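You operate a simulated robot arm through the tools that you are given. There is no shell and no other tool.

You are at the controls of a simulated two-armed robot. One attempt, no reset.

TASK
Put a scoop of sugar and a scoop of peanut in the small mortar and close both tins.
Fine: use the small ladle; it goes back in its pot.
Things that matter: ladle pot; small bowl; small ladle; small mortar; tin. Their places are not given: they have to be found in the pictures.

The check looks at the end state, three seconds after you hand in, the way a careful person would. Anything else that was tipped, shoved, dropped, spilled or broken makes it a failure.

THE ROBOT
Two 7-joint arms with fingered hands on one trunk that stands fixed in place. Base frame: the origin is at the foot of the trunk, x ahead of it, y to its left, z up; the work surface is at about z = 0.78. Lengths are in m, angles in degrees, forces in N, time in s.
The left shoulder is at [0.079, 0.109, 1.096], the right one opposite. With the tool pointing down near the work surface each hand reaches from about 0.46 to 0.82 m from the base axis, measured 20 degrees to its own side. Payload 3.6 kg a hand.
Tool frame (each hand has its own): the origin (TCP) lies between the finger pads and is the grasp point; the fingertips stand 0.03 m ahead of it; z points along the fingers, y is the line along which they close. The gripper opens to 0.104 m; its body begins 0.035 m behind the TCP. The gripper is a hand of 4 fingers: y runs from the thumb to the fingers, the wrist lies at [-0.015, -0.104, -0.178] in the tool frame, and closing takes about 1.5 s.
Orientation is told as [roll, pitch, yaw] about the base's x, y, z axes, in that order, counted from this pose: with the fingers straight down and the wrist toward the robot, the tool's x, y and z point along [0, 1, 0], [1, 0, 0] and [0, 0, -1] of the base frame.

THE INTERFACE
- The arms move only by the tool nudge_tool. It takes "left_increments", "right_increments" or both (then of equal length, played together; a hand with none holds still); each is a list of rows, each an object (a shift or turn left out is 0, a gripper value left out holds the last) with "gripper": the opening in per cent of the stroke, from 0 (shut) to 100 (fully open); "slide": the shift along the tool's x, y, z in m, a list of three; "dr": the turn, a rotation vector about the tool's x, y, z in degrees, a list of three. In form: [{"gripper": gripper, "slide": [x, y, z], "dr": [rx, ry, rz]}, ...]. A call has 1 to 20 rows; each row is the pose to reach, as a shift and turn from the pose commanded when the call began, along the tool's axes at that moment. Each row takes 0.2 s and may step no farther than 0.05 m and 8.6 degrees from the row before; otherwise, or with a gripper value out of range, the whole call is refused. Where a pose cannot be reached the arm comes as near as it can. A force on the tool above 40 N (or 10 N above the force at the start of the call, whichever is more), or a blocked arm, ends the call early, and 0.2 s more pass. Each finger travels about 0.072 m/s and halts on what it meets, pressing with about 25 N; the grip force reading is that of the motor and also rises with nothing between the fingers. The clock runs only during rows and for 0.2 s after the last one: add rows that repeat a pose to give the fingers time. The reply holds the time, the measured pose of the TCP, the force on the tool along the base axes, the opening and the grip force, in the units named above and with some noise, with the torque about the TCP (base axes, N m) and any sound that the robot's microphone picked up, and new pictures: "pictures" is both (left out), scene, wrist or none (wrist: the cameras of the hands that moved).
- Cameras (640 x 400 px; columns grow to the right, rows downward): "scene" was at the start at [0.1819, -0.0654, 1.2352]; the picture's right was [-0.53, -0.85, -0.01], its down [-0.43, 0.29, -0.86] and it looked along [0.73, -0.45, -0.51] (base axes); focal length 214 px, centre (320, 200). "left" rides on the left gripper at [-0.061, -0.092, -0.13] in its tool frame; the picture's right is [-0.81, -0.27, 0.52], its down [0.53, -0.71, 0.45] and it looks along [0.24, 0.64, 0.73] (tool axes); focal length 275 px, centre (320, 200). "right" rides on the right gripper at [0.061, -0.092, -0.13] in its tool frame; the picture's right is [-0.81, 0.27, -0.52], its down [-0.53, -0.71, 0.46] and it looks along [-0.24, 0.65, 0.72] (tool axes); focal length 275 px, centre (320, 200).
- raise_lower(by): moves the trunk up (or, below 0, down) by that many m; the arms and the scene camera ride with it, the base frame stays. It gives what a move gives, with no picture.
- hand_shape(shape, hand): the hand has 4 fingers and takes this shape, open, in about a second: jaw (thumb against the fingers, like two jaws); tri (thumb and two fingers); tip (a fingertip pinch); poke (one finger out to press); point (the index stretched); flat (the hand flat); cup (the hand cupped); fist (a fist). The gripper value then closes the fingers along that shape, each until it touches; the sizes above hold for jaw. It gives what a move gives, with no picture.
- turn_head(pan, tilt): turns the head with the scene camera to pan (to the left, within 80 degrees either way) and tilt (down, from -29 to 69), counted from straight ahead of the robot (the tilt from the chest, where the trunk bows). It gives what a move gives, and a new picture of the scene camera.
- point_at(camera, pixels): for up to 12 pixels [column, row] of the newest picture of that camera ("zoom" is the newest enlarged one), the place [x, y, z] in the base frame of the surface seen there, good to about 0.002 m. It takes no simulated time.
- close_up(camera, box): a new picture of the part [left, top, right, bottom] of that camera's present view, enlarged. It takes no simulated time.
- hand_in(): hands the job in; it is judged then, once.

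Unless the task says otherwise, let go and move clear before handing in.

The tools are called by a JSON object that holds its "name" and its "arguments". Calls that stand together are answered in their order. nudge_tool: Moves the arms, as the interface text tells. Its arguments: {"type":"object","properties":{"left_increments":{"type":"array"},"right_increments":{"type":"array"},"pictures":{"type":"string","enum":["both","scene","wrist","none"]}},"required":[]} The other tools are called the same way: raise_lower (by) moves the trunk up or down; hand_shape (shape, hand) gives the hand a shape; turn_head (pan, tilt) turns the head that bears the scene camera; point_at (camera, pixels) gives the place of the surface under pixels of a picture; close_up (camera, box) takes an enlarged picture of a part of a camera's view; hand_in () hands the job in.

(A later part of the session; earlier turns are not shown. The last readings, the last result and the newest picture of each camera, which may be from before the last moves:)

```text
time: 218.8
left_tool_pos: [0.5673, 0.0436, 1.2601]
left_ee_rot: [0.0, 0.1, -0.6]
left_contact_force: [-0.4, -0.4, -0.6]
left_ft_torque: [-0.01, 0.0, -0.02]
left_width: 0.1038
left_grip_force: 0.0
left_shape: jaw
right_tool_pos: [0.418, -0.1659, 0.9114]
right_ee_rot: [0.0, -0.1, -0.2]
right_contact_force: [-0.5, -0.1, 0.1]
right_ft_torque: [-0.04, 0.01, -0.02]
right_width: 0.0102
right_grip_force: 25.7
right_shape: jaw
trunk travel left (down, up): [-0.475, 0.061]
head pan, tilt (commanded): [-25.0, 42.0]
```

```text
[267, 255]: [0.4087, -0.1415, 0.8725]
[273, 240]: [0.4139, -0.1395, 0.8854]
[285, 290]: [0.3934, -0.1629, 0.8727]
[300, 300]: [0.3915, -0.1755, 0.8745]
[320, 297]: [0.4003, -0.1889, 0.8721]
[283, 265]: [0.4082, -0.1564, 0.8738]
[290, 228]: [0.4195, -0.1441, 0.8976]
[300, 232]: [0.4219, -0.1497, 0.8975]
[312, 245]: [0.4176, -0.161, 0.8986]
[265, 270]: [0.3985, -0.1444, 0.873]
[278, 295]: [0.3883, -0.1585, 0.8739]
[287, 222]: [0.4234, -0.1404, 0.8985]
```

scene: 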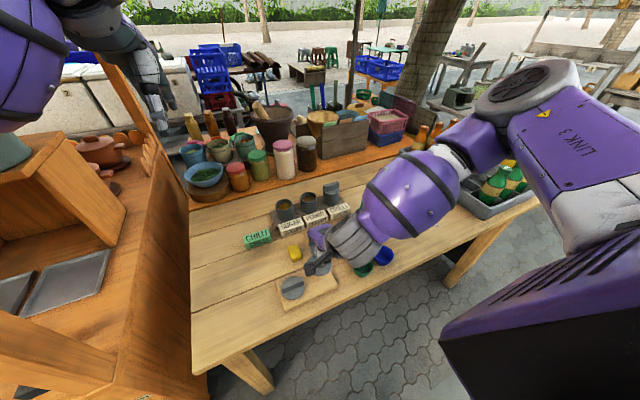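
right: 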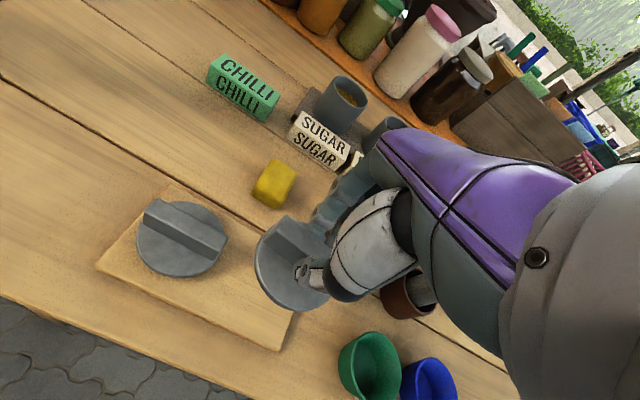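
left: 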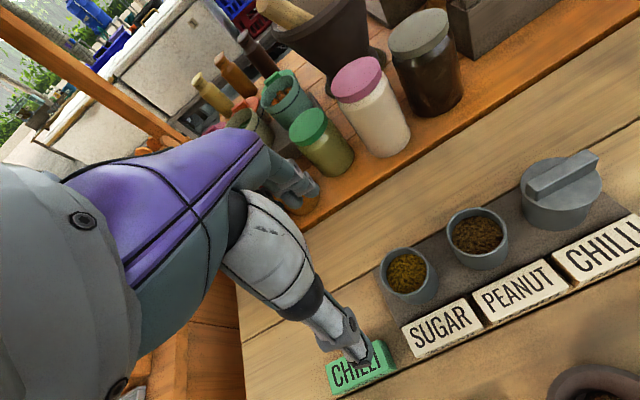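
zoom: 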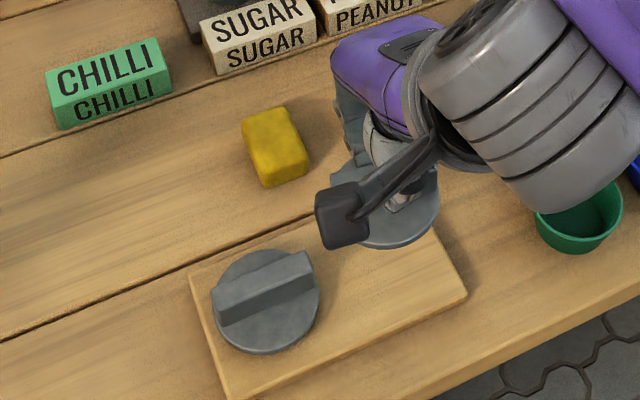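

Disc top z is 0.8725–0.8745 all round: level. I get the disc edge for its centre.

{"name": "close_up", "arguments": {"camera": "right", "box": [200, 180, 400, 340]}}

{"name": "point_at", "arguments": {"camera": "zoom", "pixels": [[212, 195], [218, 235], [240, 280], [280, 312], [330, 322], [370, 308], [225, 155], [315, 105], [340, 112], [268, 115], [285, 92], [240, 150]]}}

```text
2.50 times, centred on (300, 260) of right
```

zoom: 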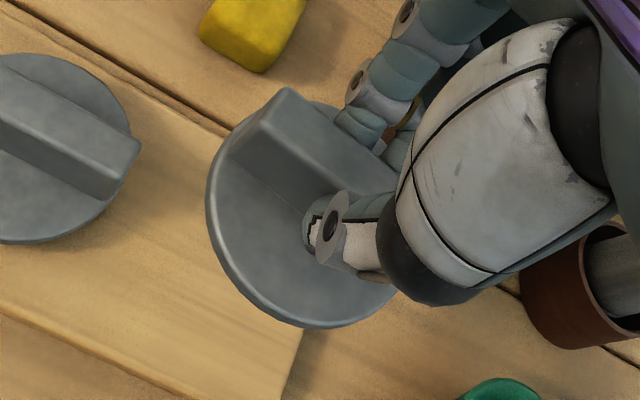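

```text
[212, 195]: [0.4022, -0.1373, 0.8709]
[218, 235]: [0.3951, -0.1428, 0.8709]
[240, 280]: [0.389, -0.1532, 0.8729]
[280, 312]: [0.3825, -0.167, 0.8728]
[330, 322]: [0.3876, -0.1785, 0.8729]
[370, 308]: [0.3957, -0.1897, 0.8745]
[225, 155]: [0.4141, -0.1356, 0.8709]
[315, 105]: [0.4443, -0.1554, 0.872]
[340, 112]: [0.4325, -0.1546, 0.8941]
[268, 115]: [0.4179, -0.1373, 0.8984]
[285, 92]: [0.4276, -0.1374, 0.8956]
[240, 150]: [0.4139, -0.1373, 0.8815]
```

The lid's centre coincides with the TCP within 2 mm and its bottom is about 0.051 below the TCP. I measure the closed CHILLI tin for the seated height.

{"name": "close_up", "arguments": {"camera": "scene", "box": [260, 165, 370, 240]}}

{"name": "point_at", "arguments": {"camera": "zoom", "pixels": [[438, 95], [410, 115], [455, 95], [430, 118], [405, 135], [445, 130], [420, 150], [440, 165], [455, 115], [418, 135], [425, 180], [415, 108]]}}

```text
5.33 times, centred on (315, 202) of scene
```

zoom: 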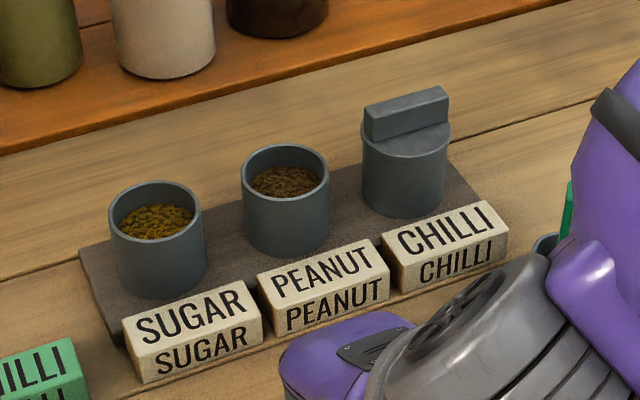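

```text
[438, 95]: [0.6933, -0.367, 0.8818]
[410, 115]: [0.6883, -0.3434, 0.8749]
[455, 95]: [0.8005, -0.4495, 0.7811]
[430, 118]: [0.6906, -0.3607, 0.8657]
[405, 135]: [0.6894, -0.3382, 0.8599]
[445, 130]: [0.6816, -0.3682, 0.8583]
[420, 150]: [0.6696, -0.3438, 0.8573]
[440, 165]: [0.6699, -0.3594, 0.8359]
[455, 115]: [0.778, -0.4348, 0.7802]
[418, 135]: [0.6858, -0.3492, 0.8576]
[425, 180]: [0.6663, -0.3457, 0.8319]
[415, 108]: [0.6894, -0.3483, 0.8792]
```

Closed CHILLI: disc top at z≈0.858, i.e. the lid overlaps the rim (0.851) by about 6 mm, so centring matters. I carry the lid up to (0.52,-0.22,1.15), then lower the trunk to gain reach.

{"name": "nudge_tool", "arguments": {"right_increments": [{"slide": [0, 0.0, -0.04]}, {"slide": [-0.01, 0.02, -0.08]}, {"slide": [-0.02, 0.04, -0.12]}, {"slide": [-0.03, 0.06, -0.16]}, {"slide": [-0.042, 0.08, -0.2]}, {"slide": [-0.054, 0.102, -0.239]}, {"slide": [-0.054, 0.102, -0.239]}], "pictures": "none"}}

{"name": "raise_lower", "arguments": {"by": -0.15}}

```text
time: 220.4
left_tool_pos: [0.568, 0.0439, 1.2606]
left_ee_rot: [0.0, 0.1, -0.7]
left_contact_force: [-0.6, 0.3, 0.3]
left_ft_torque: [0.01, -0.02, 0.03]
left_width: 0.1042
left_grip_force: 0.2
left_shape: jaw
right_tool_pos: [0.5195, -0.2208, 1.1477]
right_ee_rot: [0.1, 0.0, -0.1]
right_contact_force: [0.0, -0.7, -0.5]
right_ft_torque: [0.0, -0.03, -0.02]
right_width: 0.0101
right_grip_force: 25.9
right_shape: jaw
trunk travel left (down, up): [-0.475, 0.061]
head pan, tilt (commanded): [-25.0, 42.0]
```

```text
time: 222.2
left_tool_pos: [0.5617, 0.0224, 1.113]
left_ee_rot: [0.8, -0.1, -1.3]
left_contact_force: [-0.6, -0.5, -1.2]
left_ft_torque: [-0.01, -0.01, -0.02]
left_width: 0.1036
left_grip_force: 0.0
left_shape: jaw
right_tool_pos: [0.5159, -0.2353, 0.9973]
right_ee_rot: [0.7, -0.2, -0.1]
right_contact_force: [-0.3, -0.4, -0.8]
right_ft_torque: [0.0, 0.03, 0.0]
right_width: 0.0102
right_grip_force: 25.0
right_shape: jaw
trunk travel left (down, up): [-0.325, 0.211]
head pan, tilt (commanded): [-25.0, 42.0]
```

Now toward the peanut tin: target (0.696,-0.249,0.96) with yaw -15°.

{"name": "nudge_tool", "arguments": {"right_increments": [{"slide": [-0.003, 0.036, 0.0], "dr": [0, -0.7, 3]}, {"slide": [-0.006, 0.072, 0.005], "dr": [0, -0.7, 6]}, {"slide": [-0.009, 0.108, 0.015], "dr": [0, -0.7, 9]}, {"slide": [-0.011, 0.144, 0.025], "dr": [0, -0.7, 12]}, {"slide": [-0.0137, 0.18, 0.037], "dr": [0, -0.7, 15]}, {"slide": [-0.0137, 0.18, 0.037], "dr": [0, -0.7, 15]}], "pictures": "both"}}

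```text
time: 223.6
left_tool_pos: [0.5616, 0.0237, 1.1143]
left_ee_rot: [0.7, -0.1, -1.2]
left_contact_force: [0.5, 1.1, -0.4]
left_ft_torque: [0.02, -0.01, 0.0]
left_width: 0.104
left_grip_force: 0.1
left_shape: jaw
right_tool_pos: [0.6962, -0.2444, 0.961]
right_ee_rot: [0.1, -0.1, -15.2]
right_contact_force: [-0.5, 0.0, 0.2]
right_ft_torque: [0.0, 0.0, 0.04]
right_width: 0.0102
right_grip_force: 24.8
right_shape: jaw
trunk travel left (down, up): [-0.325, 0.211]
head pan, tilt (commanded): [-25.0, 42.0]
```

scene: 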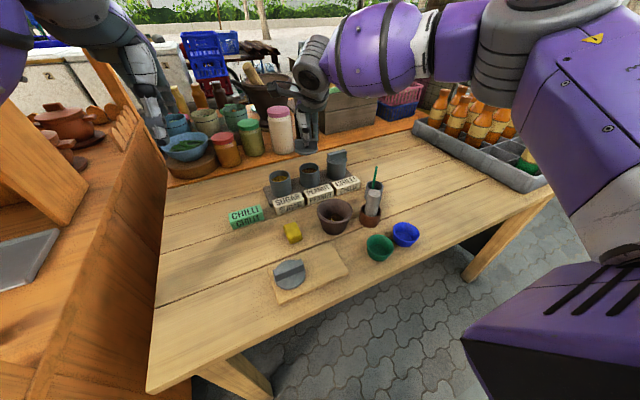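
right: 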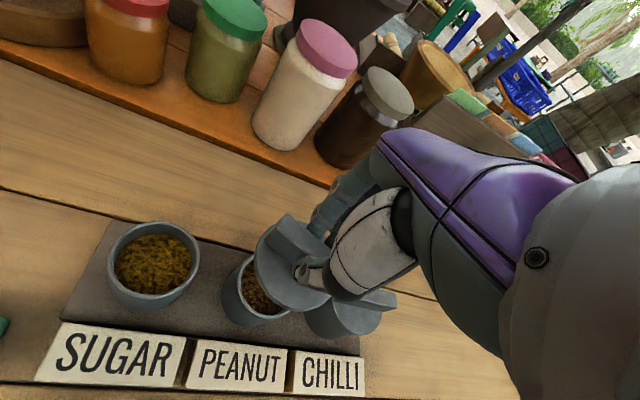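

Reached exactly with no warnings. I zoom to align the lid with the tin.

{"name": "close_up", "arguments": {"camera": "scene", "box": [260, 110, 350, 220]}}

{"name": "point_at", "arguments": {"camera": "zoom", "pixels": [[320, 130], [280, 240], [345, 220]]}}

{"name": "close_up", "arguments": {"camera": "right", "box": [200, 190, 400, 350]}}

```text
3.64 times, centred on (305, 165) of scene
```

zoom: 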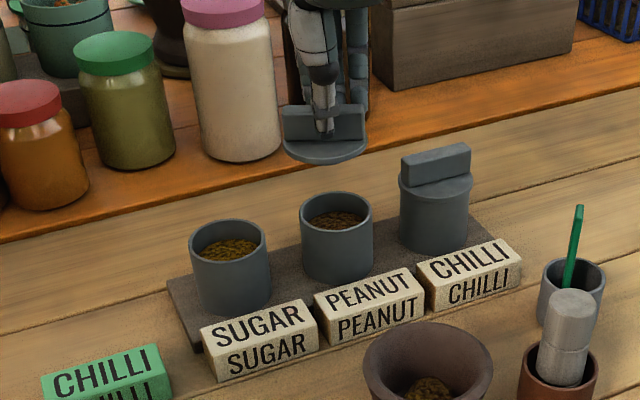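

```text
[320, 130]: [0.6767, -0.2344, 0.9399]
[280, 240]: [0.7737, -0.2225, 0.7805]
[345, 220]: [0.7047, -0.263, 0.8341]
```

```text
2.50 times, centred on (300, 270) of right
```

zoom: 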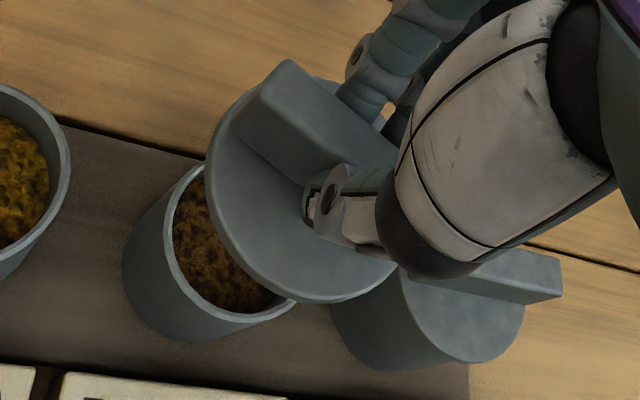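

A tighter look at the lid's underside edge and the tin's rim.

{"name": "close_up", "arguments": {"camera": "scene", "box": [290, 120, 335, 160]}}

{"name": "point_at", "arguments": {"camera": "zoom", "pixels": [[130, 250], [200, 330], [300, 345], [380, 325], [430, 270], [460, 235], [110, 215], [200, 300], [300, 320], [380, 300], [260, 290], [130, 180]]}}

```text
10.00 times, centred on (312, 140) of scene
```

zoom: 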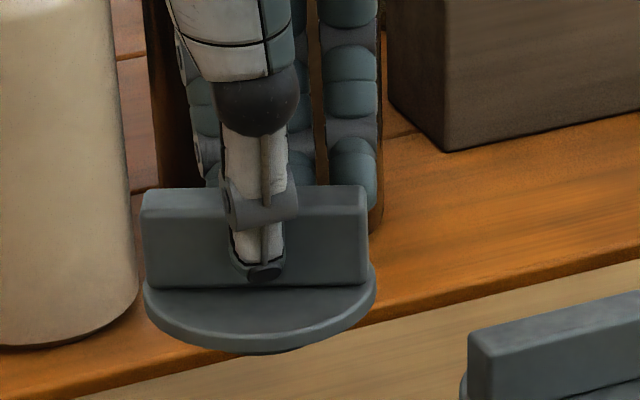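

```text
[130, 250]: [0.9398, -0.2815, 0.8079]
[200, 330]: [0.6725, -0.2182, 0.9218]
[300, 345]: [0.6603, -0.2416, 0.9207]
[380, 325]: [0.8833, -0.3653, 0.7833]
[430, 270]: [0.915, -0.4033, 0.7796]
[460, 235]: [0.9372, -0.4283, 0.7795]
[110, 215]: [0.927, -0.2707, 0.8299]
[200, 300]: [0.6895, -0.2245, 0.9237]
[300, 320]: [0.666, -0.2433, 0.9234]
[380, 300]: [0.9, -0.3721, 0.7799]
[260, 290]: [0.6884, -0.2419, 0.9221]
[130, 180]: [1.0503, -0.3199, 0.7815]
```

The lid is a thin disc with a plug underneath, so the plug must enter the tin. I measure both outlines in the same zoom.

{"name": "close_up", "arguments": {"camera": "scene", "box": [290, 120, 335, 160]}}

{"name": "point_at", "arguments": {"camera": "zoom", "pixels": [[149, 290], [372, 270], [180, 318], [220, 328], [260, 333], [300, 328], [340, 312], [365, 290], [150, 200], [360, 193], [150, 260], [360, 265]]}}

{"name": "close_up", "arguments": {"camera": "scene", "box": [285, 155, 335, 195]}}

```text
10.00 times, centred on (312, 140) of scene
```

zoom: 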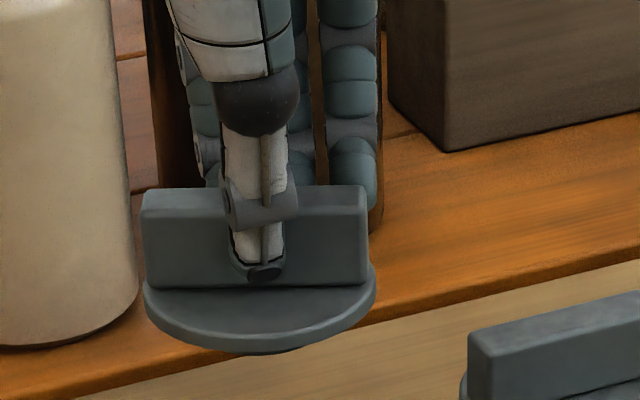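

```text
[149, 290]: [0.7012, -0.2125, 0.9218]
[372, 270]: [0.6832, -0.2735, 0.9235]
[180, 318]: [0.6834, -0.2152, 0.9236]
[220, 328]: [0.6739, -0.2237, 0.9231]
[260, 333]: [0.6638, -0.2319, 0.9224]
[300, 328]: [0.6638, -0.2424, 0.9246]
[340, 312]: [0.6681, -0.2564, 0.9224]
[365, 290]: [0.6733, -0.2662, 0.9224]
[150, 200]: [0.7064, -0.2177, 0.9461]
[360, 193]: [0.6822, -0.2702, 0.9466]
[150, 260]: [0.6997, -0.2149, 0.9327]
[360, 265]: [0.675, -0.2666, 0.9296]
```

```text
10.00 times, centred on (310, 175) of scene
```

zoom: 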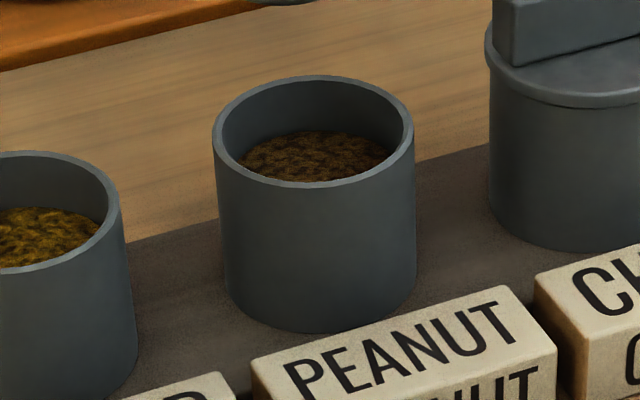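

Lid centre ≈ (0.6955,-0.2445), matching the TCP. Now the tin's rim points.

{"name": "point_at", "arguments": {"camera": "zoom", "pixels": [[217, 140], [409, 130], [305, 79], [318, 184], [242, 98], [380, 95], [250, 174], [385, 163], [280, 184], [355, 180], [228, 158], [402, 148]]}}

```text
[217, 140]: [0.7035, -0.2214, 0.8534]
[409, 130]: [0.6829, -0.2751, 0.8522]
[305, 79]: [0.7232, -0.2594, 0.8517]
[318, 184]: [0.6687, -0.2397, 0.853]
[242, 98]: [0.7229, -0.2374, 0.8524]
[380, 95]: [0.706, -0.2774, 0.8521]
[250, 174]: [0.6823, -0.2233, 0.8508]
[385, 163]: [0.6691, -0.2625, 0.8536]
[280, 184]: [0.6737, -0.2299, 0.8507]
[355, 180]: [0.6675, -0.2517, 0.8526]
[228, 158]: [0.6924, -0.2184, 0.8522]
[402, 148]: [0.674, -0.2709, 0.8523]
```

Tin centre ≈ (0.696,-0.2495), so I shift -5 mm in y and lower until the plug is just above the rim.

{"name": "nudge_tool", "arguments": {"right_increments": [{"slide": [-0.0048, 0.0015, 0.0]}, {"slide": [-0.0048, 0.0015, 0.02]}, {"slide": [-0.0048, 0.0015, 0.04]}, {"slide": [-0.0048, 0.0015, 0.048]}, {"slide": [-0.0048, 0.0015, 0.048]}], "pictures": "both"}}

{"name": "close_up", "arguments": {"camera": "scene", "box": [285, 135, 345, 195]}}

{"name": "point_at", "arguments": {"camera": "zoom", "pixels": [[220, 140], [320, 200]]}}

```text
time: 224.8
left_tool_pos: [0.5613, 0.0249, 1.1127]
left_ee_rot: [0.7, -0.1, -1.2]
left_contact_force: [0.6, 0.0, 0.5]
left_ft_torque: [0.02, 0.03, -0.01]
left_width: 0.1039
left_grip_force: 0.1
left_shape: jaw
right_tool_pos: [0.6963, -0.2502, 0.9138]
right_ee_rot: [0.1, -0.1, -15.1]
right_contact_force: [-0.4, 0.5, -0.1]
right_ft_torque: [0.0, 0.01, -0.01]
right_width: 0.0105
right_grip_force: 24.7
right_shape: jaw
trunk travel left (down, up): [-0.325, 0.211]
head pan, tilt (commanded): [-25.0, 42.0]
```

scene: 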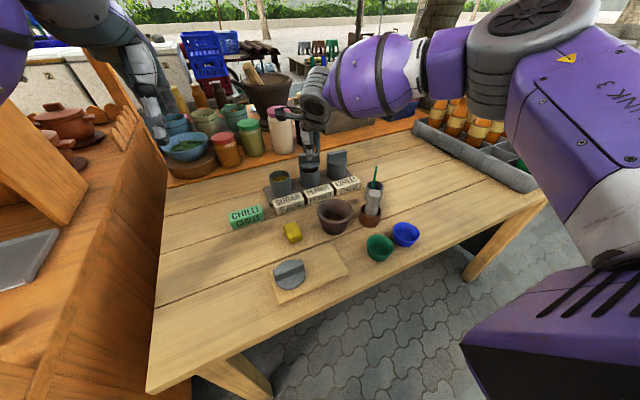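
right: 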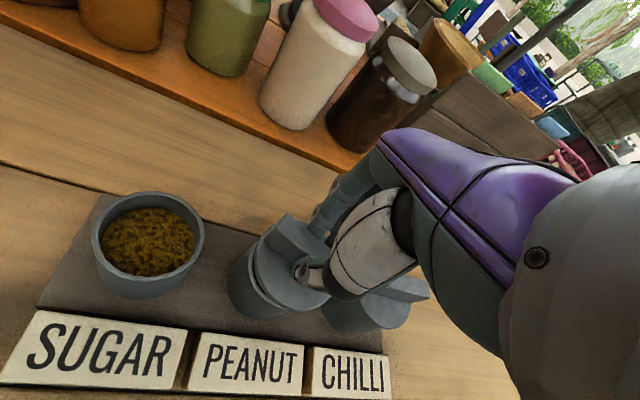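

```text
6.67 times, centred on (315, 165) of scene
```

zoom: 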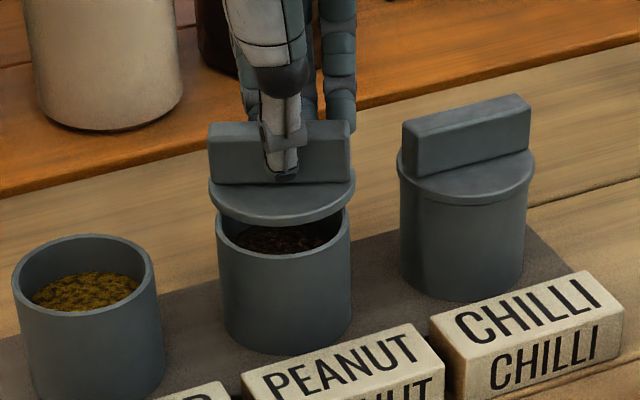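

```text
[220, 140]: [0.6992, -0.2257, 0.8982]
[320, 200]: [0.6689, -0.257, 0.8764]
```

The lid is centred over the tin within about 1 mm in the picture. I lower slowly to seat the plug.

{"name": "nudge_tool", "arguments": {"right_increments": [{"slide": [0, 0, 0.004]}, {"slide": [0, 0, 0.008]}, {"slide": [0, 0, 0.012]}, {"slide": [0, 0, 0.015]}, {"slide": [0, 0, 0.0175]}, {"slide": [0, 0, 0.0175]}], "pictures": "both"}}

{"name": "close_up", "arguments": {"camera": "scene", "box": [285, 135, 345, 195]}}

{"name": "point_at", "arguments": {"camera": "zoom", "pixels": [[280, 215], [240, 210], [320, 205], [470, 185], [270, 230], [340, 195]]}}

```text
time: 226.2
left_tool_pos: [0.5616, 0.0244, 1.1146]
left_ee_rot: [0.7, -0.1, -1.3]
left_contact_force: [0.9, 0.1, 0.1]
left_ft_torque: [0.0, 0.03, 0.02]
left_width: 0.1037
left_grip_force: 0.0
left_shape: jaw
right_tool_pos: [0.6977, -0.2513, 0.8968]
right_ee_rot: [0.1, -0.1, -15.3]
right_contact_force: [2.7, -1.8, 4.6]
right_ft_torque: [-0.03, -0.05, -0.02]
right_width: 0.0107
right_grip_force: 25.1
right_shape: jaw
trunk travel left (down, up): [-0.325, 0.211]
head pan, tilt (commanded): [-25.0, 42.0]
```

scene: 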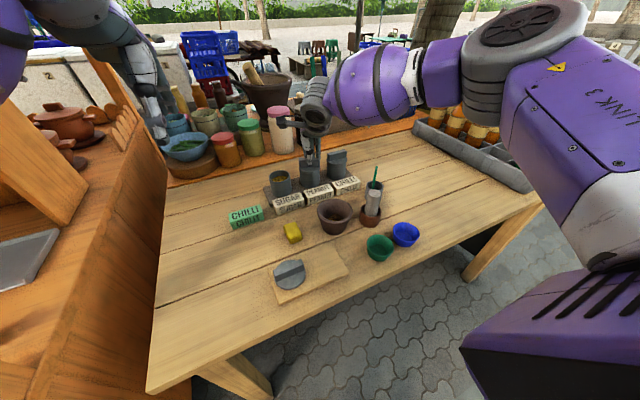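
right: 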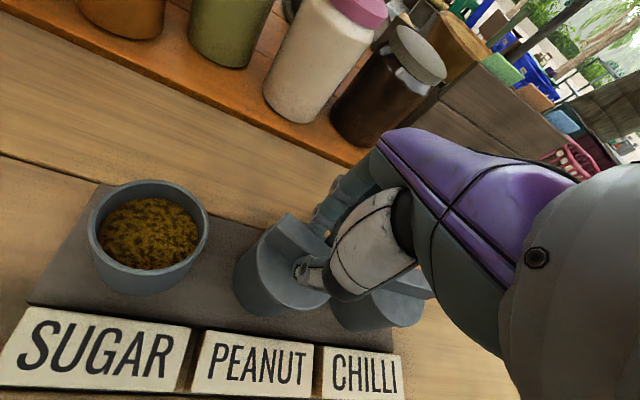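

```text
6.67 times, centred on (315, 165) of scene
```

zoom: 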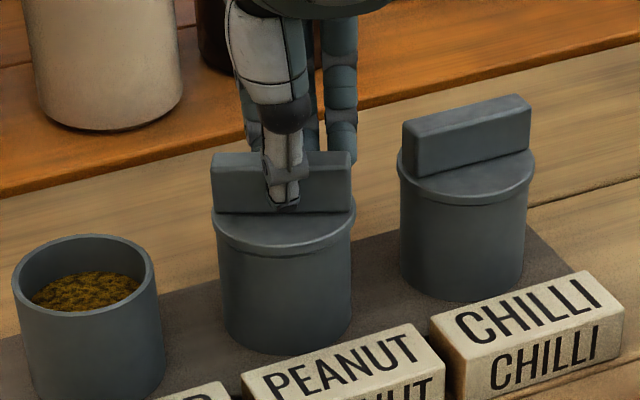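

```text
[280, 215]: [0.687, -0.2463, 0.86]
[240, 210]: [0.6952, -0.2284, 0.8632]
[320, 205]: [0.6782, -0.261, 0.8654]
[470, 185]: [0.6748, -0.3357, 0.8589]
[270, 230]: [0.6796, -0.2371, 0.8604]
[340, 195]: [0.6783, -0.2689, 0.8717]
```

The plug has gone in: disc top is at 0.860 like the CHILLI tin (0.859), force just 4.6 N. I press 1.5 mm more and open the hand.

{"name": "nudge_tool", "arguments": {"right_increments": [{"slide": [0, 0, 0.0015]}, {"slide": [0, 0, 0.0015], "gripper": 12}, {"slide": [0, 0, 0.001], "gripper": 20}, {"slide": [0, 0, 0.0], "gripper": 30}, {"slide": [0, 0, 0.0], "gripper": 40}, {"slide": [0, 0, 0.0], "gripper": 45}, {"slide": [0, 0, 0.0], "gripper": 45}], "pictures": "both"}}

{"name": "close_up", "arguments": {"camera": "scene", "box": [285, 135, 345, 195]}}

```text
time: 227.8
left_tool_pos: [0.5616, 0.0231, 1.1135]
left_ee_rot: [0.7, 0.0, -1.3]
left_contact_force: [-0.1, -0.1, 0.2]
left_ft_torque: [0.0, -0.01, 0.02]
left_width: 0.1038
left_grip_force: 0.0
left_shape: jaw
right_tool_pos: [0.6967, -0.2515, 0.8968]
right_ee_rot: [0.1, -0.1, -15.2]
right_contact_force: [-0.8, -0.3, -0.7]
right_ft_torque: [0.0, -0.01, 0.02]
right_width: 0.0462
right_grip_force: 0.2
right_shape: jaw
trunk travel left (down, up): [-0.325, 0.211]
head pan, tilt (commanded): [-25.0, 42.0]
```

scene: 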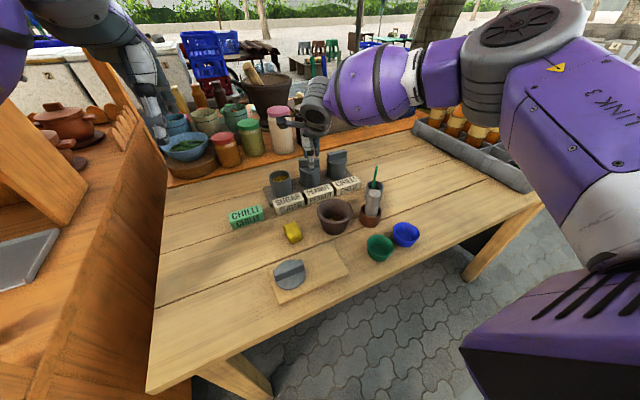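
right: 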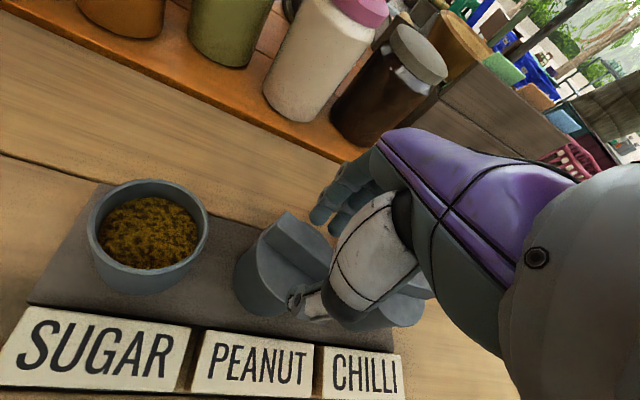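

```text
6.67 times, centred on (315, 165) of scene
```

zoom: 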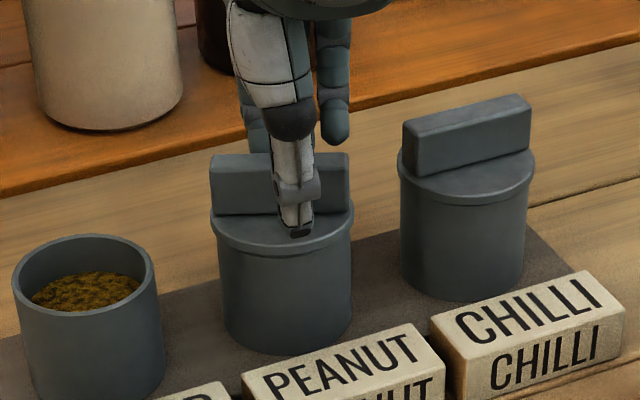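

Lid seated and released. I withdraw straight up.

{"name": "nudge_tool", "arguments": {"right_increments": [{"slide": [0, 0, -0.015]}, {"slide": [0, 0, -0.035]}, {"slide": [0, 0, -0.065]}, {"slide": [0, 0, -0.1]}, {"slide": [0, 0, -0.1]}], "pictures": "scene"}}

{"name": "close_up", "arguments": {"camera": "scene", "box": [285, 135, 345, 195]}}

{"name": "point_at", "arguments": {"camera": "zoom", "pixels": [[280, 230], [235, 225], [330, 215], [280, 165], [225, 165], [335, 160], [450, 185], [500, 180]]}}

```text
time: 229.0
left_tool_pos: [0.5616, 0.0242, 1.1136]
left_ee_rot: [0.7, -0.1, -1.3]
left_contact_force: [-1.0, -0.7, 0.8]
left_ft_torque: [0.0, 0.02, -0.02]
left_width: 0.1039
left_grip_force: 0.0
left_shape: jaw
right_tool_pos: [0.6969, -0.2513, 0.9965]
right_ee_rot: [0.0, 0.0, -15.2]
right_contact_force: [0.5, -0.2, 0.9]
right_ft_torque: [-0.03, 0.0, -0.02]
right_width: 0.0462
right_grip_force: 0.0
right_shape: jaw
trunk travel left (down, up): [-0.325, 0.211]
head pan, tilt (commanded): [-25.0, 42.0]
```

scene: 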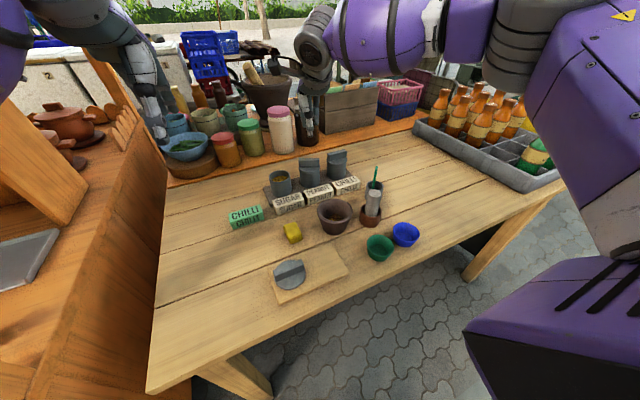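

```text
6.67 times, centred on (315, 165) of scene
```

zoom: 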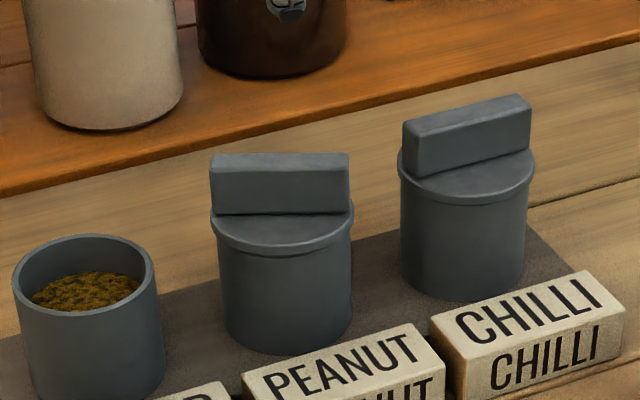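

```text
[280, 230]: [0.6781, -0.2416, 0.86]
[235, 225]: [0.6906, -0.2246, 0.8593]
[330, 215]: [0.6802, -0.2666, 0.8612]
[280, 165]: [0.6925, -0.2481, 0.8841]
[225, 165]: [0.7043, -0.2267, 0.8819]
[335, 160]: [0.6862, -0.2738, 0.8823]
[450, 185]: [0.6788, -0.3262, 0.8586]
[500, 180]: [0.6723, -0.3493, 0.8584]
```

The peanut tin is closed (disc top 0.859–0.861, same as CHILLI). Now I go for lid 1: retreat to (0.52,-0.22,1.0) at yaw 0.

{"name": "nudge_tool", "arguments": {"right_increments": [{"slide": [-0.003, -0.036, 0], "dr": [0, 0, -3]}, {"slide": [-0.006, -0.072, 0], "dr": [0, 0, -6]}, {"slide": [-0.009, -0.108, 0], "dr": [0, 0, -9]}, {"slide": [-0.012, -0.144, 0], "dr": [0, 0, -12]}, {"slide": [-0.0159, -0.179, 0], "dr": [0, 0, -15]}, {"slide": [-0.0159, -0.179, 0], "dr": [0, 0, -15]}], "pictures": "none"}}

{"name": "raise_lower", "arguments": {"by": 0.15}}

```text
time: 230.4
left_tool_pos: [0.5625, 0.0238, 1.1132]
left_ee_rot: [0.7, -0.2, -1.2]
left_contact_force: [0.0, -0.1, -0.1]
left_ft_torque: [0.0, 0.01, 0.01]
left_width: 0.1038
left_grip_force: 0.1
left_shape: jaw
right_tool_pos: [0.5193, -0.2203, 0.9948]
right_ee_rot: [0.0, -0.1, 0.0]
right_contact_force: [0.1, 0.1, -0.1]
right_ft_torque: [-0.02, 0.0, 0.0]
right_width: 0.0467
right_grip_force: 0.0
right_shape: jaw
trunk travel left (down, up): [-0.325, 0.211]
head pan, tilt (commanded): [-25.0, 42.0]
```

```text
time: 232.1
left_tool_pos: [0.5669, 0.0435, 1.2597]
left_ee_rot: [0.0, 0.1, -0.7]
left_contact_force: [0.9, -0.3, 0.4]
left_ft_torque: [-0.01, 0.01, 0.02]
left_width: 0.104
left_grip_force: 0.0
left_shape: jaw
right_tool_pos: [0.5231, -0.2077, 1.1463]
right_ee_rot: [-0.7, 0.1, -0.2]
right_contact_force: [0.2, 0.2, -0.3]
right_ft_torque: [0.0, 0.03, -0.01]
right_width: 0.0463
right_grip_force: 0.1
right_shape: jaw
trunk travel left (down, up): [-0.475, 0.061]
head pan, tilt (commanded): [-25.0, 42.0]
```

Now toward lid 1 (bar centre (0.4165,-0.085)): first to (0.47,-0.09,0.98).

{"name": "nudge_tool", "arguments": {"right_increments": [{"slide": [0.024, -0.011, 0.033], "dr": [0, 0.7, 0]}, {"slide": [0.047, -0.021, 0.066], "dr": [0, 0.7, 0]}, {"slide": [0.071, -0.032, 0.1], "dr": [0, 0.7, 0]}, {"slide": [0.095, -0.043, 0.133], "dr": [0, 0.7, 0]}, {"slide": [0.118, -0.053, 0.166], "dr": [0, 0.7, 0]}, {"slide": [0.118, -0.053, 0.166], "dr": [0, 0.7, 0]}], "pictures": "both"}}

```text
time: 233.5
left_tool_pos: [0.5672, 0.0443, 1.2626]
left_ee_rot: [0.0, -0.1, -0.6]
left_contact_force: [-1.0, -0.1, -0.7]
left_ft_torque: [-0.03, 0.03, -0.03]
left_width: 0.1042
left_grip_force: 0.1
left_shape: jaw
right_tool_pos: [0.4711, -0.0908, 0.9775]
right_ee_rot: [0.0, 0.0, -0.3]
right_contact_force: [0.1, 0.6, 0.1]
right_ft_torque: [-0.04, 0.02, -0.03]
right_width: 0.0464
right_grip_force: 0.0
right_shape: jaw
trunk travel left (down, up): [-0.475, 0.061]
head pan, tilt (commanded): [-25.0, 42.0]
```

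scene: 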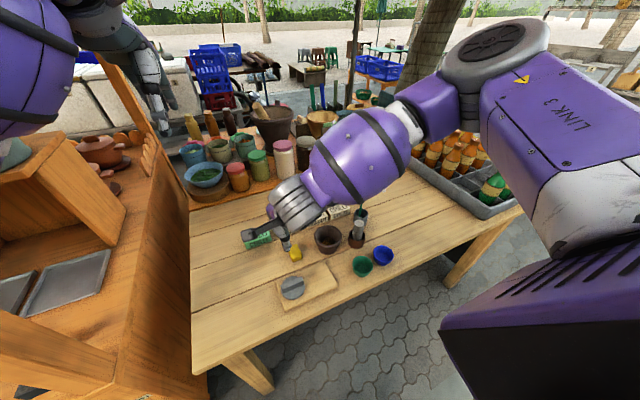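
right: 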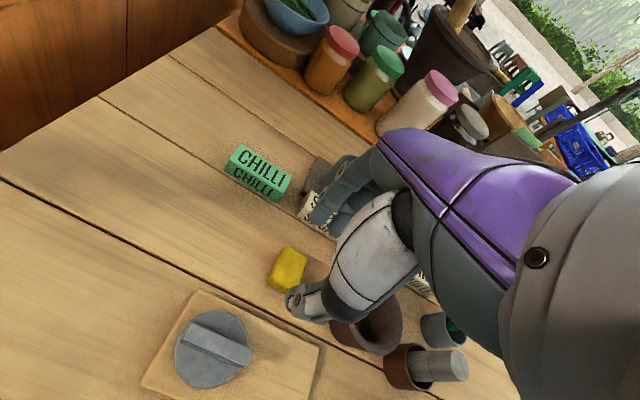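

Good. Down onto lid 1: first over it, then to z≈0.845.

{"name": "nudge_tool", "arguments": {"right_increments": [{"slide": [0.002, -0.02, 0.02], "dr": [0, 0, -0.3]}, {"slide": [0.004, -0.04, 0.04], "dr": [0, 0, -0.3]}, {"slide": [0.0058, -0.0546, 0.0575], "dr": [0, 0, -0.3]}, {"slide": [0.0058, -0.0546, 0.08], "dr": [0, 0, -0.3]}, {"slide": [0.0058, -0.0546, 0.1], "dr": [0, 0, -0.3]}, {"slide": [0.0058, -0.0546, 0.118], "dr": [0, 0, -0.3]}, {"slide": [0.0058, -0.0546, 0.1325], "dr": [0, 0, -0.3]}, {"slide": [0.0058, -0.0546, 0.1325], "dr": [0, 0, -0.3]}], "pictures": "both"}}

{"name": "close_up", "arguments": {"camera": "right", "box": [200, 180, 400, 340]}}

{"name": "close_up", "arguments": {"camera": "scene", "box": [250, 220, 340, 310]}}

```text
time: 235.3
left_tool_pos: [0.5676, 0.0424, 1.2599]
left_ee_rot: [0.0, 0.0, -0.7]
left_contact_force: [0.0, -0.5, 0.3]
left_ft_torque: [0.01, 0.01, 0.02]
left_width: 0.1038
left_grip_force: 0.0
left_shape: jaw
right_tool_pos: [0.4148, -0.1172, 0.8752]
right_ee_rot: [0.0, 0.1, 0.2]
right_contact_force: [-0.3, 0.0, 1.2]
right_ft_torque: [-0.02, 0.0, -0.01]
right_width: 0.0464
right_grip_force: 0.1
right_shape: jaw
right hand out of reach, approached as far as the arm can: row 4, 5, 6, 7, 8
trunk travel left (down, up): [-0.475, 0.061]
head pan, tilt (commanded): [-25.0, 42.0]
```

scene: 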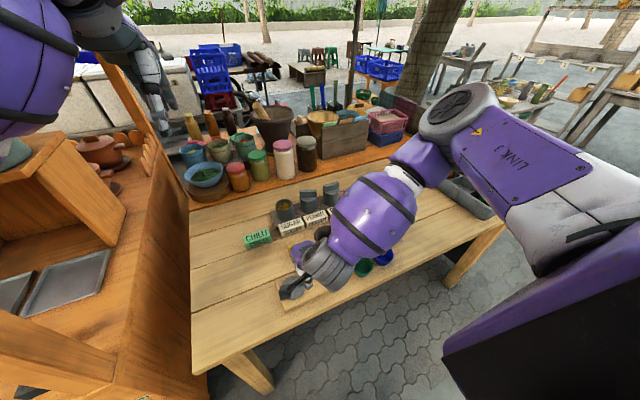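
right: 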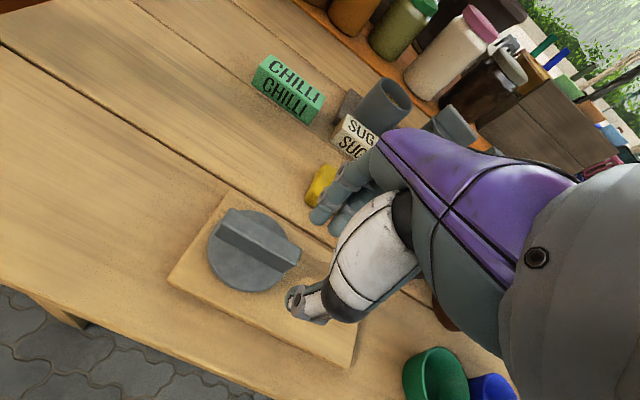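

```text
2.50 times, centred on (300, 260) of right
```

zoom: 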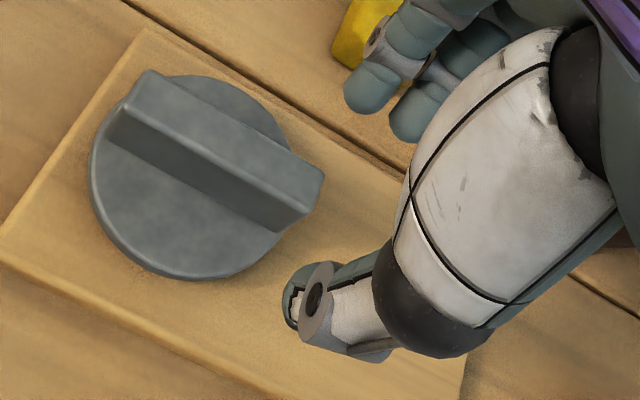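

```text
4.44 times, centred on (295, 265) of scene
```

zoom: 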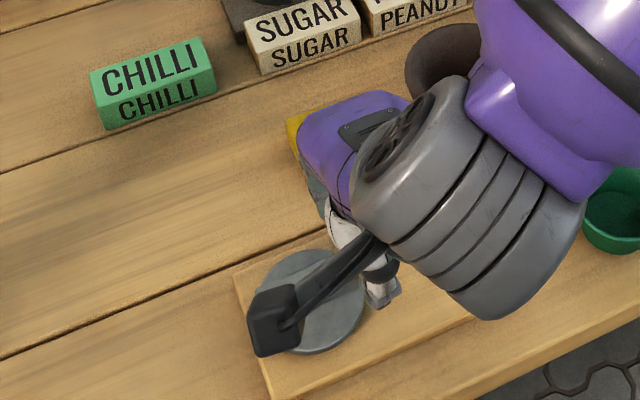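

The arm stops short (y -0.117, z 0.875): too close to the shoulder. Raising the trunk the remaining 6 cm will give more room.

{"name": "raise_lower", "arguments": {"by": 0.06}}

{"name": "nudge_tool", "arguments": {"right_increments": [{"slide": [0.01, 0.0, 0.0]}, {"slide": [0.02, 0.0, 0.0]}, {"slide": [0.03, 0.0, 0.0]}, {"slide": [0.03, 0.0, 0.01]}, {"slide": [0.03, 0.0, 0.02]}, {"slide": [0.03, 0.0, 0.02]}], "pictures": "wrist"}}

```text
time: 236.3
left_tool_pos: [0.5682, 0.0423, 1.319]
left_ee_rot: [0.0, 0.2, -0.7]
left_contact_force: [0.0, 0.8, -0.3]
left_ft_torque: [0.0, 0.04, 0.04]
left_width: 0.1036
left_grip_force: 0.0
left_shape: jaw
right_tool_pos: [0.4463, -0.1166, 1.0256]
right_ee_rot: [0.0, -12.2, 0.2]
right_contact_force: [-1.0, -0.4, 0.1]
right_ft_torque: [0.01, -0.03, 0.0]
right_width: 0.0466
right_grip_force: 0.1
right_shape: jaw
trunk travel left (down, up): [-0.535, 0.001]
head pan, tilt (commanded): [-25.0, 42.0]
```

```text
time: 237.7
left_tool_pos: [0.5677, 0.0424, 1.3212]
left_ee_rot: [0.0, 0.0, -0.7]
left_contact_force: [0.5, -0.3, -0.7]
left_ft_torque: [-0.04, 0.01, 0.02]
left_width: 0.104
left_grip_force: 0.0
left_shape: jaw
right_tool_pos: [0.4454, -0.1071, 1.0365]
right_ee_rot: [0.0, -12.3, 0.2]
right_contact_force: [0.4, 0.3, -0.4]
right_ft_torque: [0.01, -0.02, -0.03]
right_width: 0.0464
right_grip_force: 0.0
right_shape: jaw
right hand out of reach, approached as far as the arm can: row 1, 2, 3, 4, 5, 6
trunk travel left (down, up): [-0.535, 0.001]
head pan, tilt (commanded): [-25.0, 42.0]
```

right: 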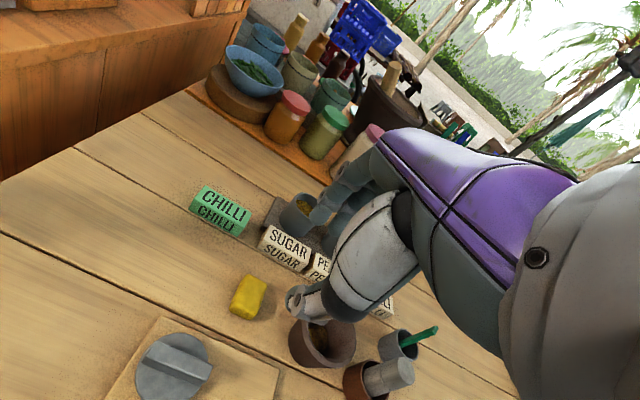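

The posture got strained. I retreat to the comfortable region (0.52,-0.2,1.12) and level the hand.

{"name": "nudge_tool", "arguments": {"right_increments": [{"slide": [-0.02, 0.02, -0.015], "dr": [4, 0, 0]}, {"slide": [-0.04, 0.04, -0.03], "dr": [8, 0, 0]}, {"slide": [-0.06, 0.06, -0.045], "dr": [12, 0, 0]}, {"slide": [-0.08, 0.075, -0.06], "dr": [12.3, 0, 0]}, {"slide": [-0.09, 0.085, -0.065], "dr": [12.3, 0, 0]}, {"slide": [-0.09, 0.085, -0.065], "dr": [12.3, 0, 0]}], "pictures": "scene"}}

```text
time: 239.1
left_tool_pos: [0.5677, 0.0431, 1.3206]
left_ee_rot: [-0.1, 0.1, -0.7]
left_contact_force: [0.0, -0.4, 0.4]
left_ft_torque: [0.0, -0.01, 0.05]
left_width: 0.1038
left_grip_force: 0.1
left_shape: jaw
right_tool_pos: [0.5145, -0.1975, 1.1157]
right_ee_rot: [0.1, -0.1, 0.2]
right_contact_force: [-0.7, 0.0, -0.9]
right_ft_torque: [0.01, -0.04, -0.02]
right_width: 0.0468
right_grip_force: 0.1
right_shape: jaw
trunk travel left (down, up): [-0.535, 0.001]
head pan, tilt (commanded): [-25.0, 42.0]
```

scene: 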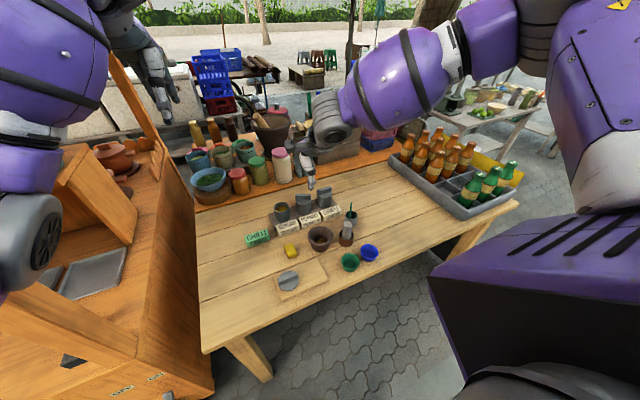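

Recovered, level at (0.5145,-0.1975,1.116) with the trunk at its top. I approach lid 1 again in stages.

{"name": "nudge_tool", "arguments": {"right_increments": [{"slide": [0.022, -0.009, 0.035]}, {"slide": [0.044, -0.018, 0.07]}, {"slide": [0.066, -0.027, 0.105]}, {"slide": [0.088, -0.036, 0.14]}, {"slide": [0.11, -0.0445, 0.165]}, {"slide": [0.11, -0.0445, 0.165]}], "pictures": "none"}}

{"name": "nudge_tool", "arguments": {"right_increments": [{"slide": [0.001, -0.02, 0.015]}, {"slide": [0.002, -0.04, 0.03]}, {"slide": [0.0025, -0.0535, 0.05]}, {"slide": [0.0025, -0.0535, 0.05]}], "pictures": "wrist"}}

```text
time: 240.5
left_tool_pos: [0.5671, 0.0432, 1.3216]
left_ee_rot: [0.0, 0.0, -0.7]
left_contact_force: [-0.2, 0.2, -0.2]
left_ft_torque: [-0.01, 0.0, 0.0]
left_width: 0.104
left_grip_force: 0.0
left_shape: jaw
right_tool_pos: [0.45, -0.132, 0.9945]
right_ee_rot: [0.1, 0.0, 0.2]
right_contact_force: [-0.9, 0.0, 0.6]
right_ft_torque: [0.03, 0.01, 0.0]
right_width: 0.0462
right_grip_force: 0.1
right_shape: jaw
right hand out of reach, approached as far as the arm can: row 4, 5, 6
trunk travel left (down, up): [-0.535, 0.001]
head pan, tilt (commanded): [-25.0, 42.0]
```

```text
time: 241.5
left_tool_pos: [0.5673, 0.0434, 1.3214]
left_ee_rot: [0.1, 0.0, -0.7]
left_contact_force: [-1.5, -1.2, -0.2]
left_ft_torque: [0.01, 0.03, -0.04]
left_width: 0.104
left_grip_force: 0.1
left_shape: jaw
right_tool_pos: [0.3961, -0.1444, 0.9692]
right_ee_rot: [0.1, -0.1, 0.2]
right_contact_force: [0.3, -0.8, 0.0]
right_ft_torque: [0.02, -0.01, 0.0]
right_width: 0.0464
right_grip_force: 0.2
right_shape: jaw
right hand out of reach, approached as far as the arm can: row 1, 2, 3, 4
trunk travel left (down, up): [-0.535, 0.001]
head pan, tilt (commanded): [-25.0, 42.0]
```

right: 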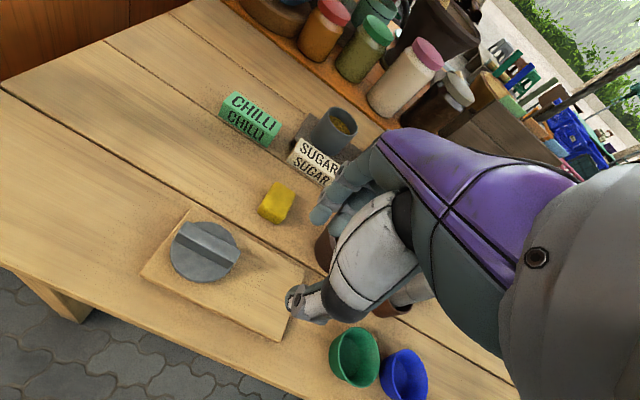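

The arm runs into its limit at yaw 0 here. A yaw of about +20° shifts the wrist to the right and should be reachable; the free lid will simply turn with the grip. I retreat first to a relaxed pose.

{"name": "nudge_tool", "arguments": {"right_increments": [{"slide": [-0.005, 0.04, -0.02]}, {"slide": [-0.02, 0.075, -0.05]}, {"slide": [-0.035, 0.1, -0.085]}, {"slide": [-0.05, 0.12, -0.12]}, {"slide": [-0.055, 0.125, -0.15]}, {"slide": [-0.055, 0.125, -0.15]}], "pictures": "none"}}

{"name": "raise_lower", "arguments": {"by": -0.06}}

```text
time: 242.9
left_tool_pos: [0.5674, 0.043, 1.3202]
left_ee_rot: [0.0, 0.0, -0.8]
left_contact_force: [0.0, 0.7, 0.2]
left_ft_torque: [0.0, 0.0, 0.0]
left_width: 0.1038
left_grip_force: 0.1
left_shape: jaw
right_tool_pos: [0.5238, -0.2016, 1.1198]
right_ee_rot: [0.0, -0.1, 0.2]
right_contact_force: [0.0, 0.1, -0.1]
right_ft_torque: [-0.01, -0.02, -0.02]
right_width: 0.0464
right_grip_force: 0.1
right_shape: jaw
trunk travel left (down, up): [-0.535, 0.001]
head pan, tilt (commanded): [-25.0, 42.0]
```

```text
time: 243.9
left_tool_pos: [0.5675, 0.0425, 1.2622]
left_ee_rot: [-0.1, 0.0, -0.7]
left_contact_force: [-0.3, 0.3, -0.4]
left_ft_torque: [0.01, 0.0, -0.01]
left_width: 0.104
left_grip_force: 0.0
left_shape: jaw
right_tool_pos: [0.5217, -0.2012, 1.0596]
right_ee_rot: [0.1, -0.1, 0.1]
right_contact_force: [-0.4, -0.3, -0.3]
right_ft_torque: [0.02, 0.0, -0.01]
right_width: 0.0465
right_grip_force: 0.1
right_shape: jaw
trunk travel left (down, up): [-0.475, 0.061]
head pan, tilt (commanded): [-25.0, 42.0]
```

Relaxed again. Now approach with yaw +22°: to (0.47,-0.10,0.97).

{"name": "nudge_tool", "arguments": {"right_increments": [{"slide": [0.02, -0.01, 0.018], "dr": [0, 0, -5]}, {"slide": [0.04, -0.021, 0.036], "dr": [0, 0, -10]}, {"slide": [0.06, -0.031, 0.054], "dr": [0, 0, -15]}, {"slide": [0.08, -0.041, 0.072], "dr": [0, 0, -20]}, {"slide": [0.1012, -0.0517, 0.09], "dr": [0, 0, -22]}, {"slide": [0.1012, -0.0517, 0.09], "dr": [0, 0, -22]}], "pictures": "wrist"}}

```text
time: 245.3
left_tool_pos: [0.5669, 0.0426, 1.2609]
left_ee_rot: [0.1, -0.1, -0.7]
left_contact_force: [-0.4, -0.6, -0.1]
left_ft_torque: [0.02, 0.01, -0.07]
left_width: 0.1038
left_grip_force: 0.1
left_shape: jaw
right_tool_pos: [0.4695, -0.0993, 0.9683]
right_ee_rot: [0.0, -0.1, 22.2]
right_contact_force: [-0.8, 0.4, 0.1]
right_ft_torque: [0.01, 0.02, 0.02]
right_width: 0.0464
right_grip_force: 0.0
right_shape: jaw
trunk travel left (down, up): [-0.475, 0.061]
head pan, tilt (commanded): [-25.0, 42.0]
```

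right: 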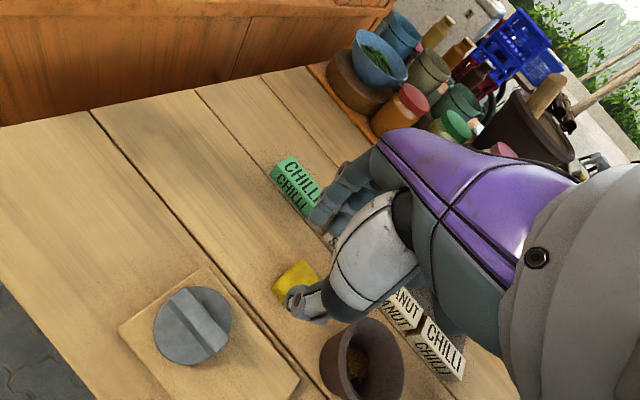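

Good. Over the lid now at z≈0.92.

{"name": "nudge_tool", "arguments": {"right_increments": [{"slide": [0.011, -0.0146, 0.016]}, {"slide": [0.022, -0.0292, 0.032]}, {"slide": [0.0331, -0.0438, 0.048]}, {"slide": [0.0331, -0.0438, 0.048]}], "pictures": "both"}}

```text
time: 246.3
left_tool_pos: [0.5675, 0.043, 1.2601]
left_ee_rot: [0.1, 0.0, -0.7]
left_contact_force: [0.1, -0.5, 0.3]
left_ft_torque: [-0.02, 0.03, 0.04]
left_width: 0.1038
left_grip_force: 0.1
left_shape: jaw
right_tool_pos: [0.4159, -0.0866, 0.9229]
right_ee_rot: [0.1, -0.1, 22.2]
right_contact_force: [0.9, 0.3, -0.3]
right_ft_torque: [0.04, 0.02, 0.04]
right_width: 0.0465
right_grip_force: 0.0
right_shape: jaw
trunk travel left (down, up): [-0.475, 0.061]
head pan, tilt (commanded): [-25.0, 42.0]
```

scene: 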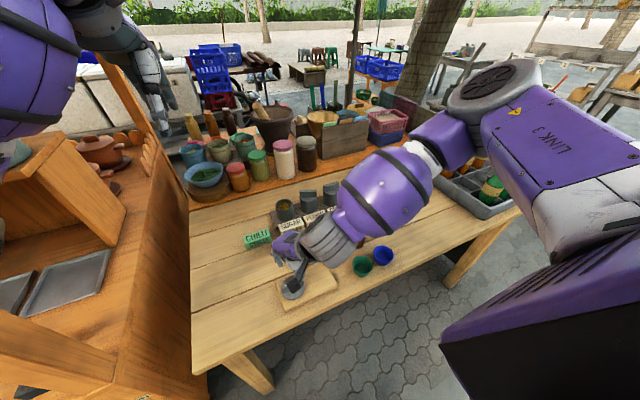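
right: 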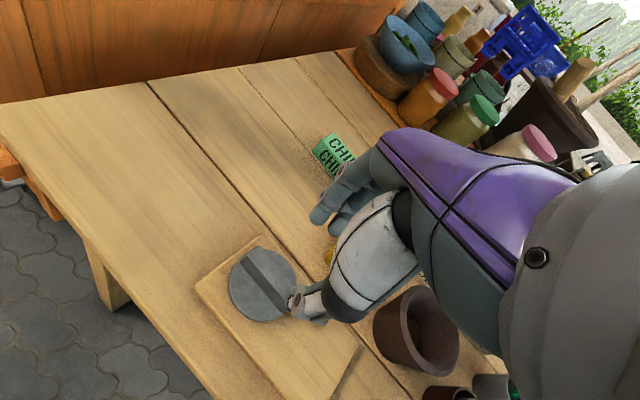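

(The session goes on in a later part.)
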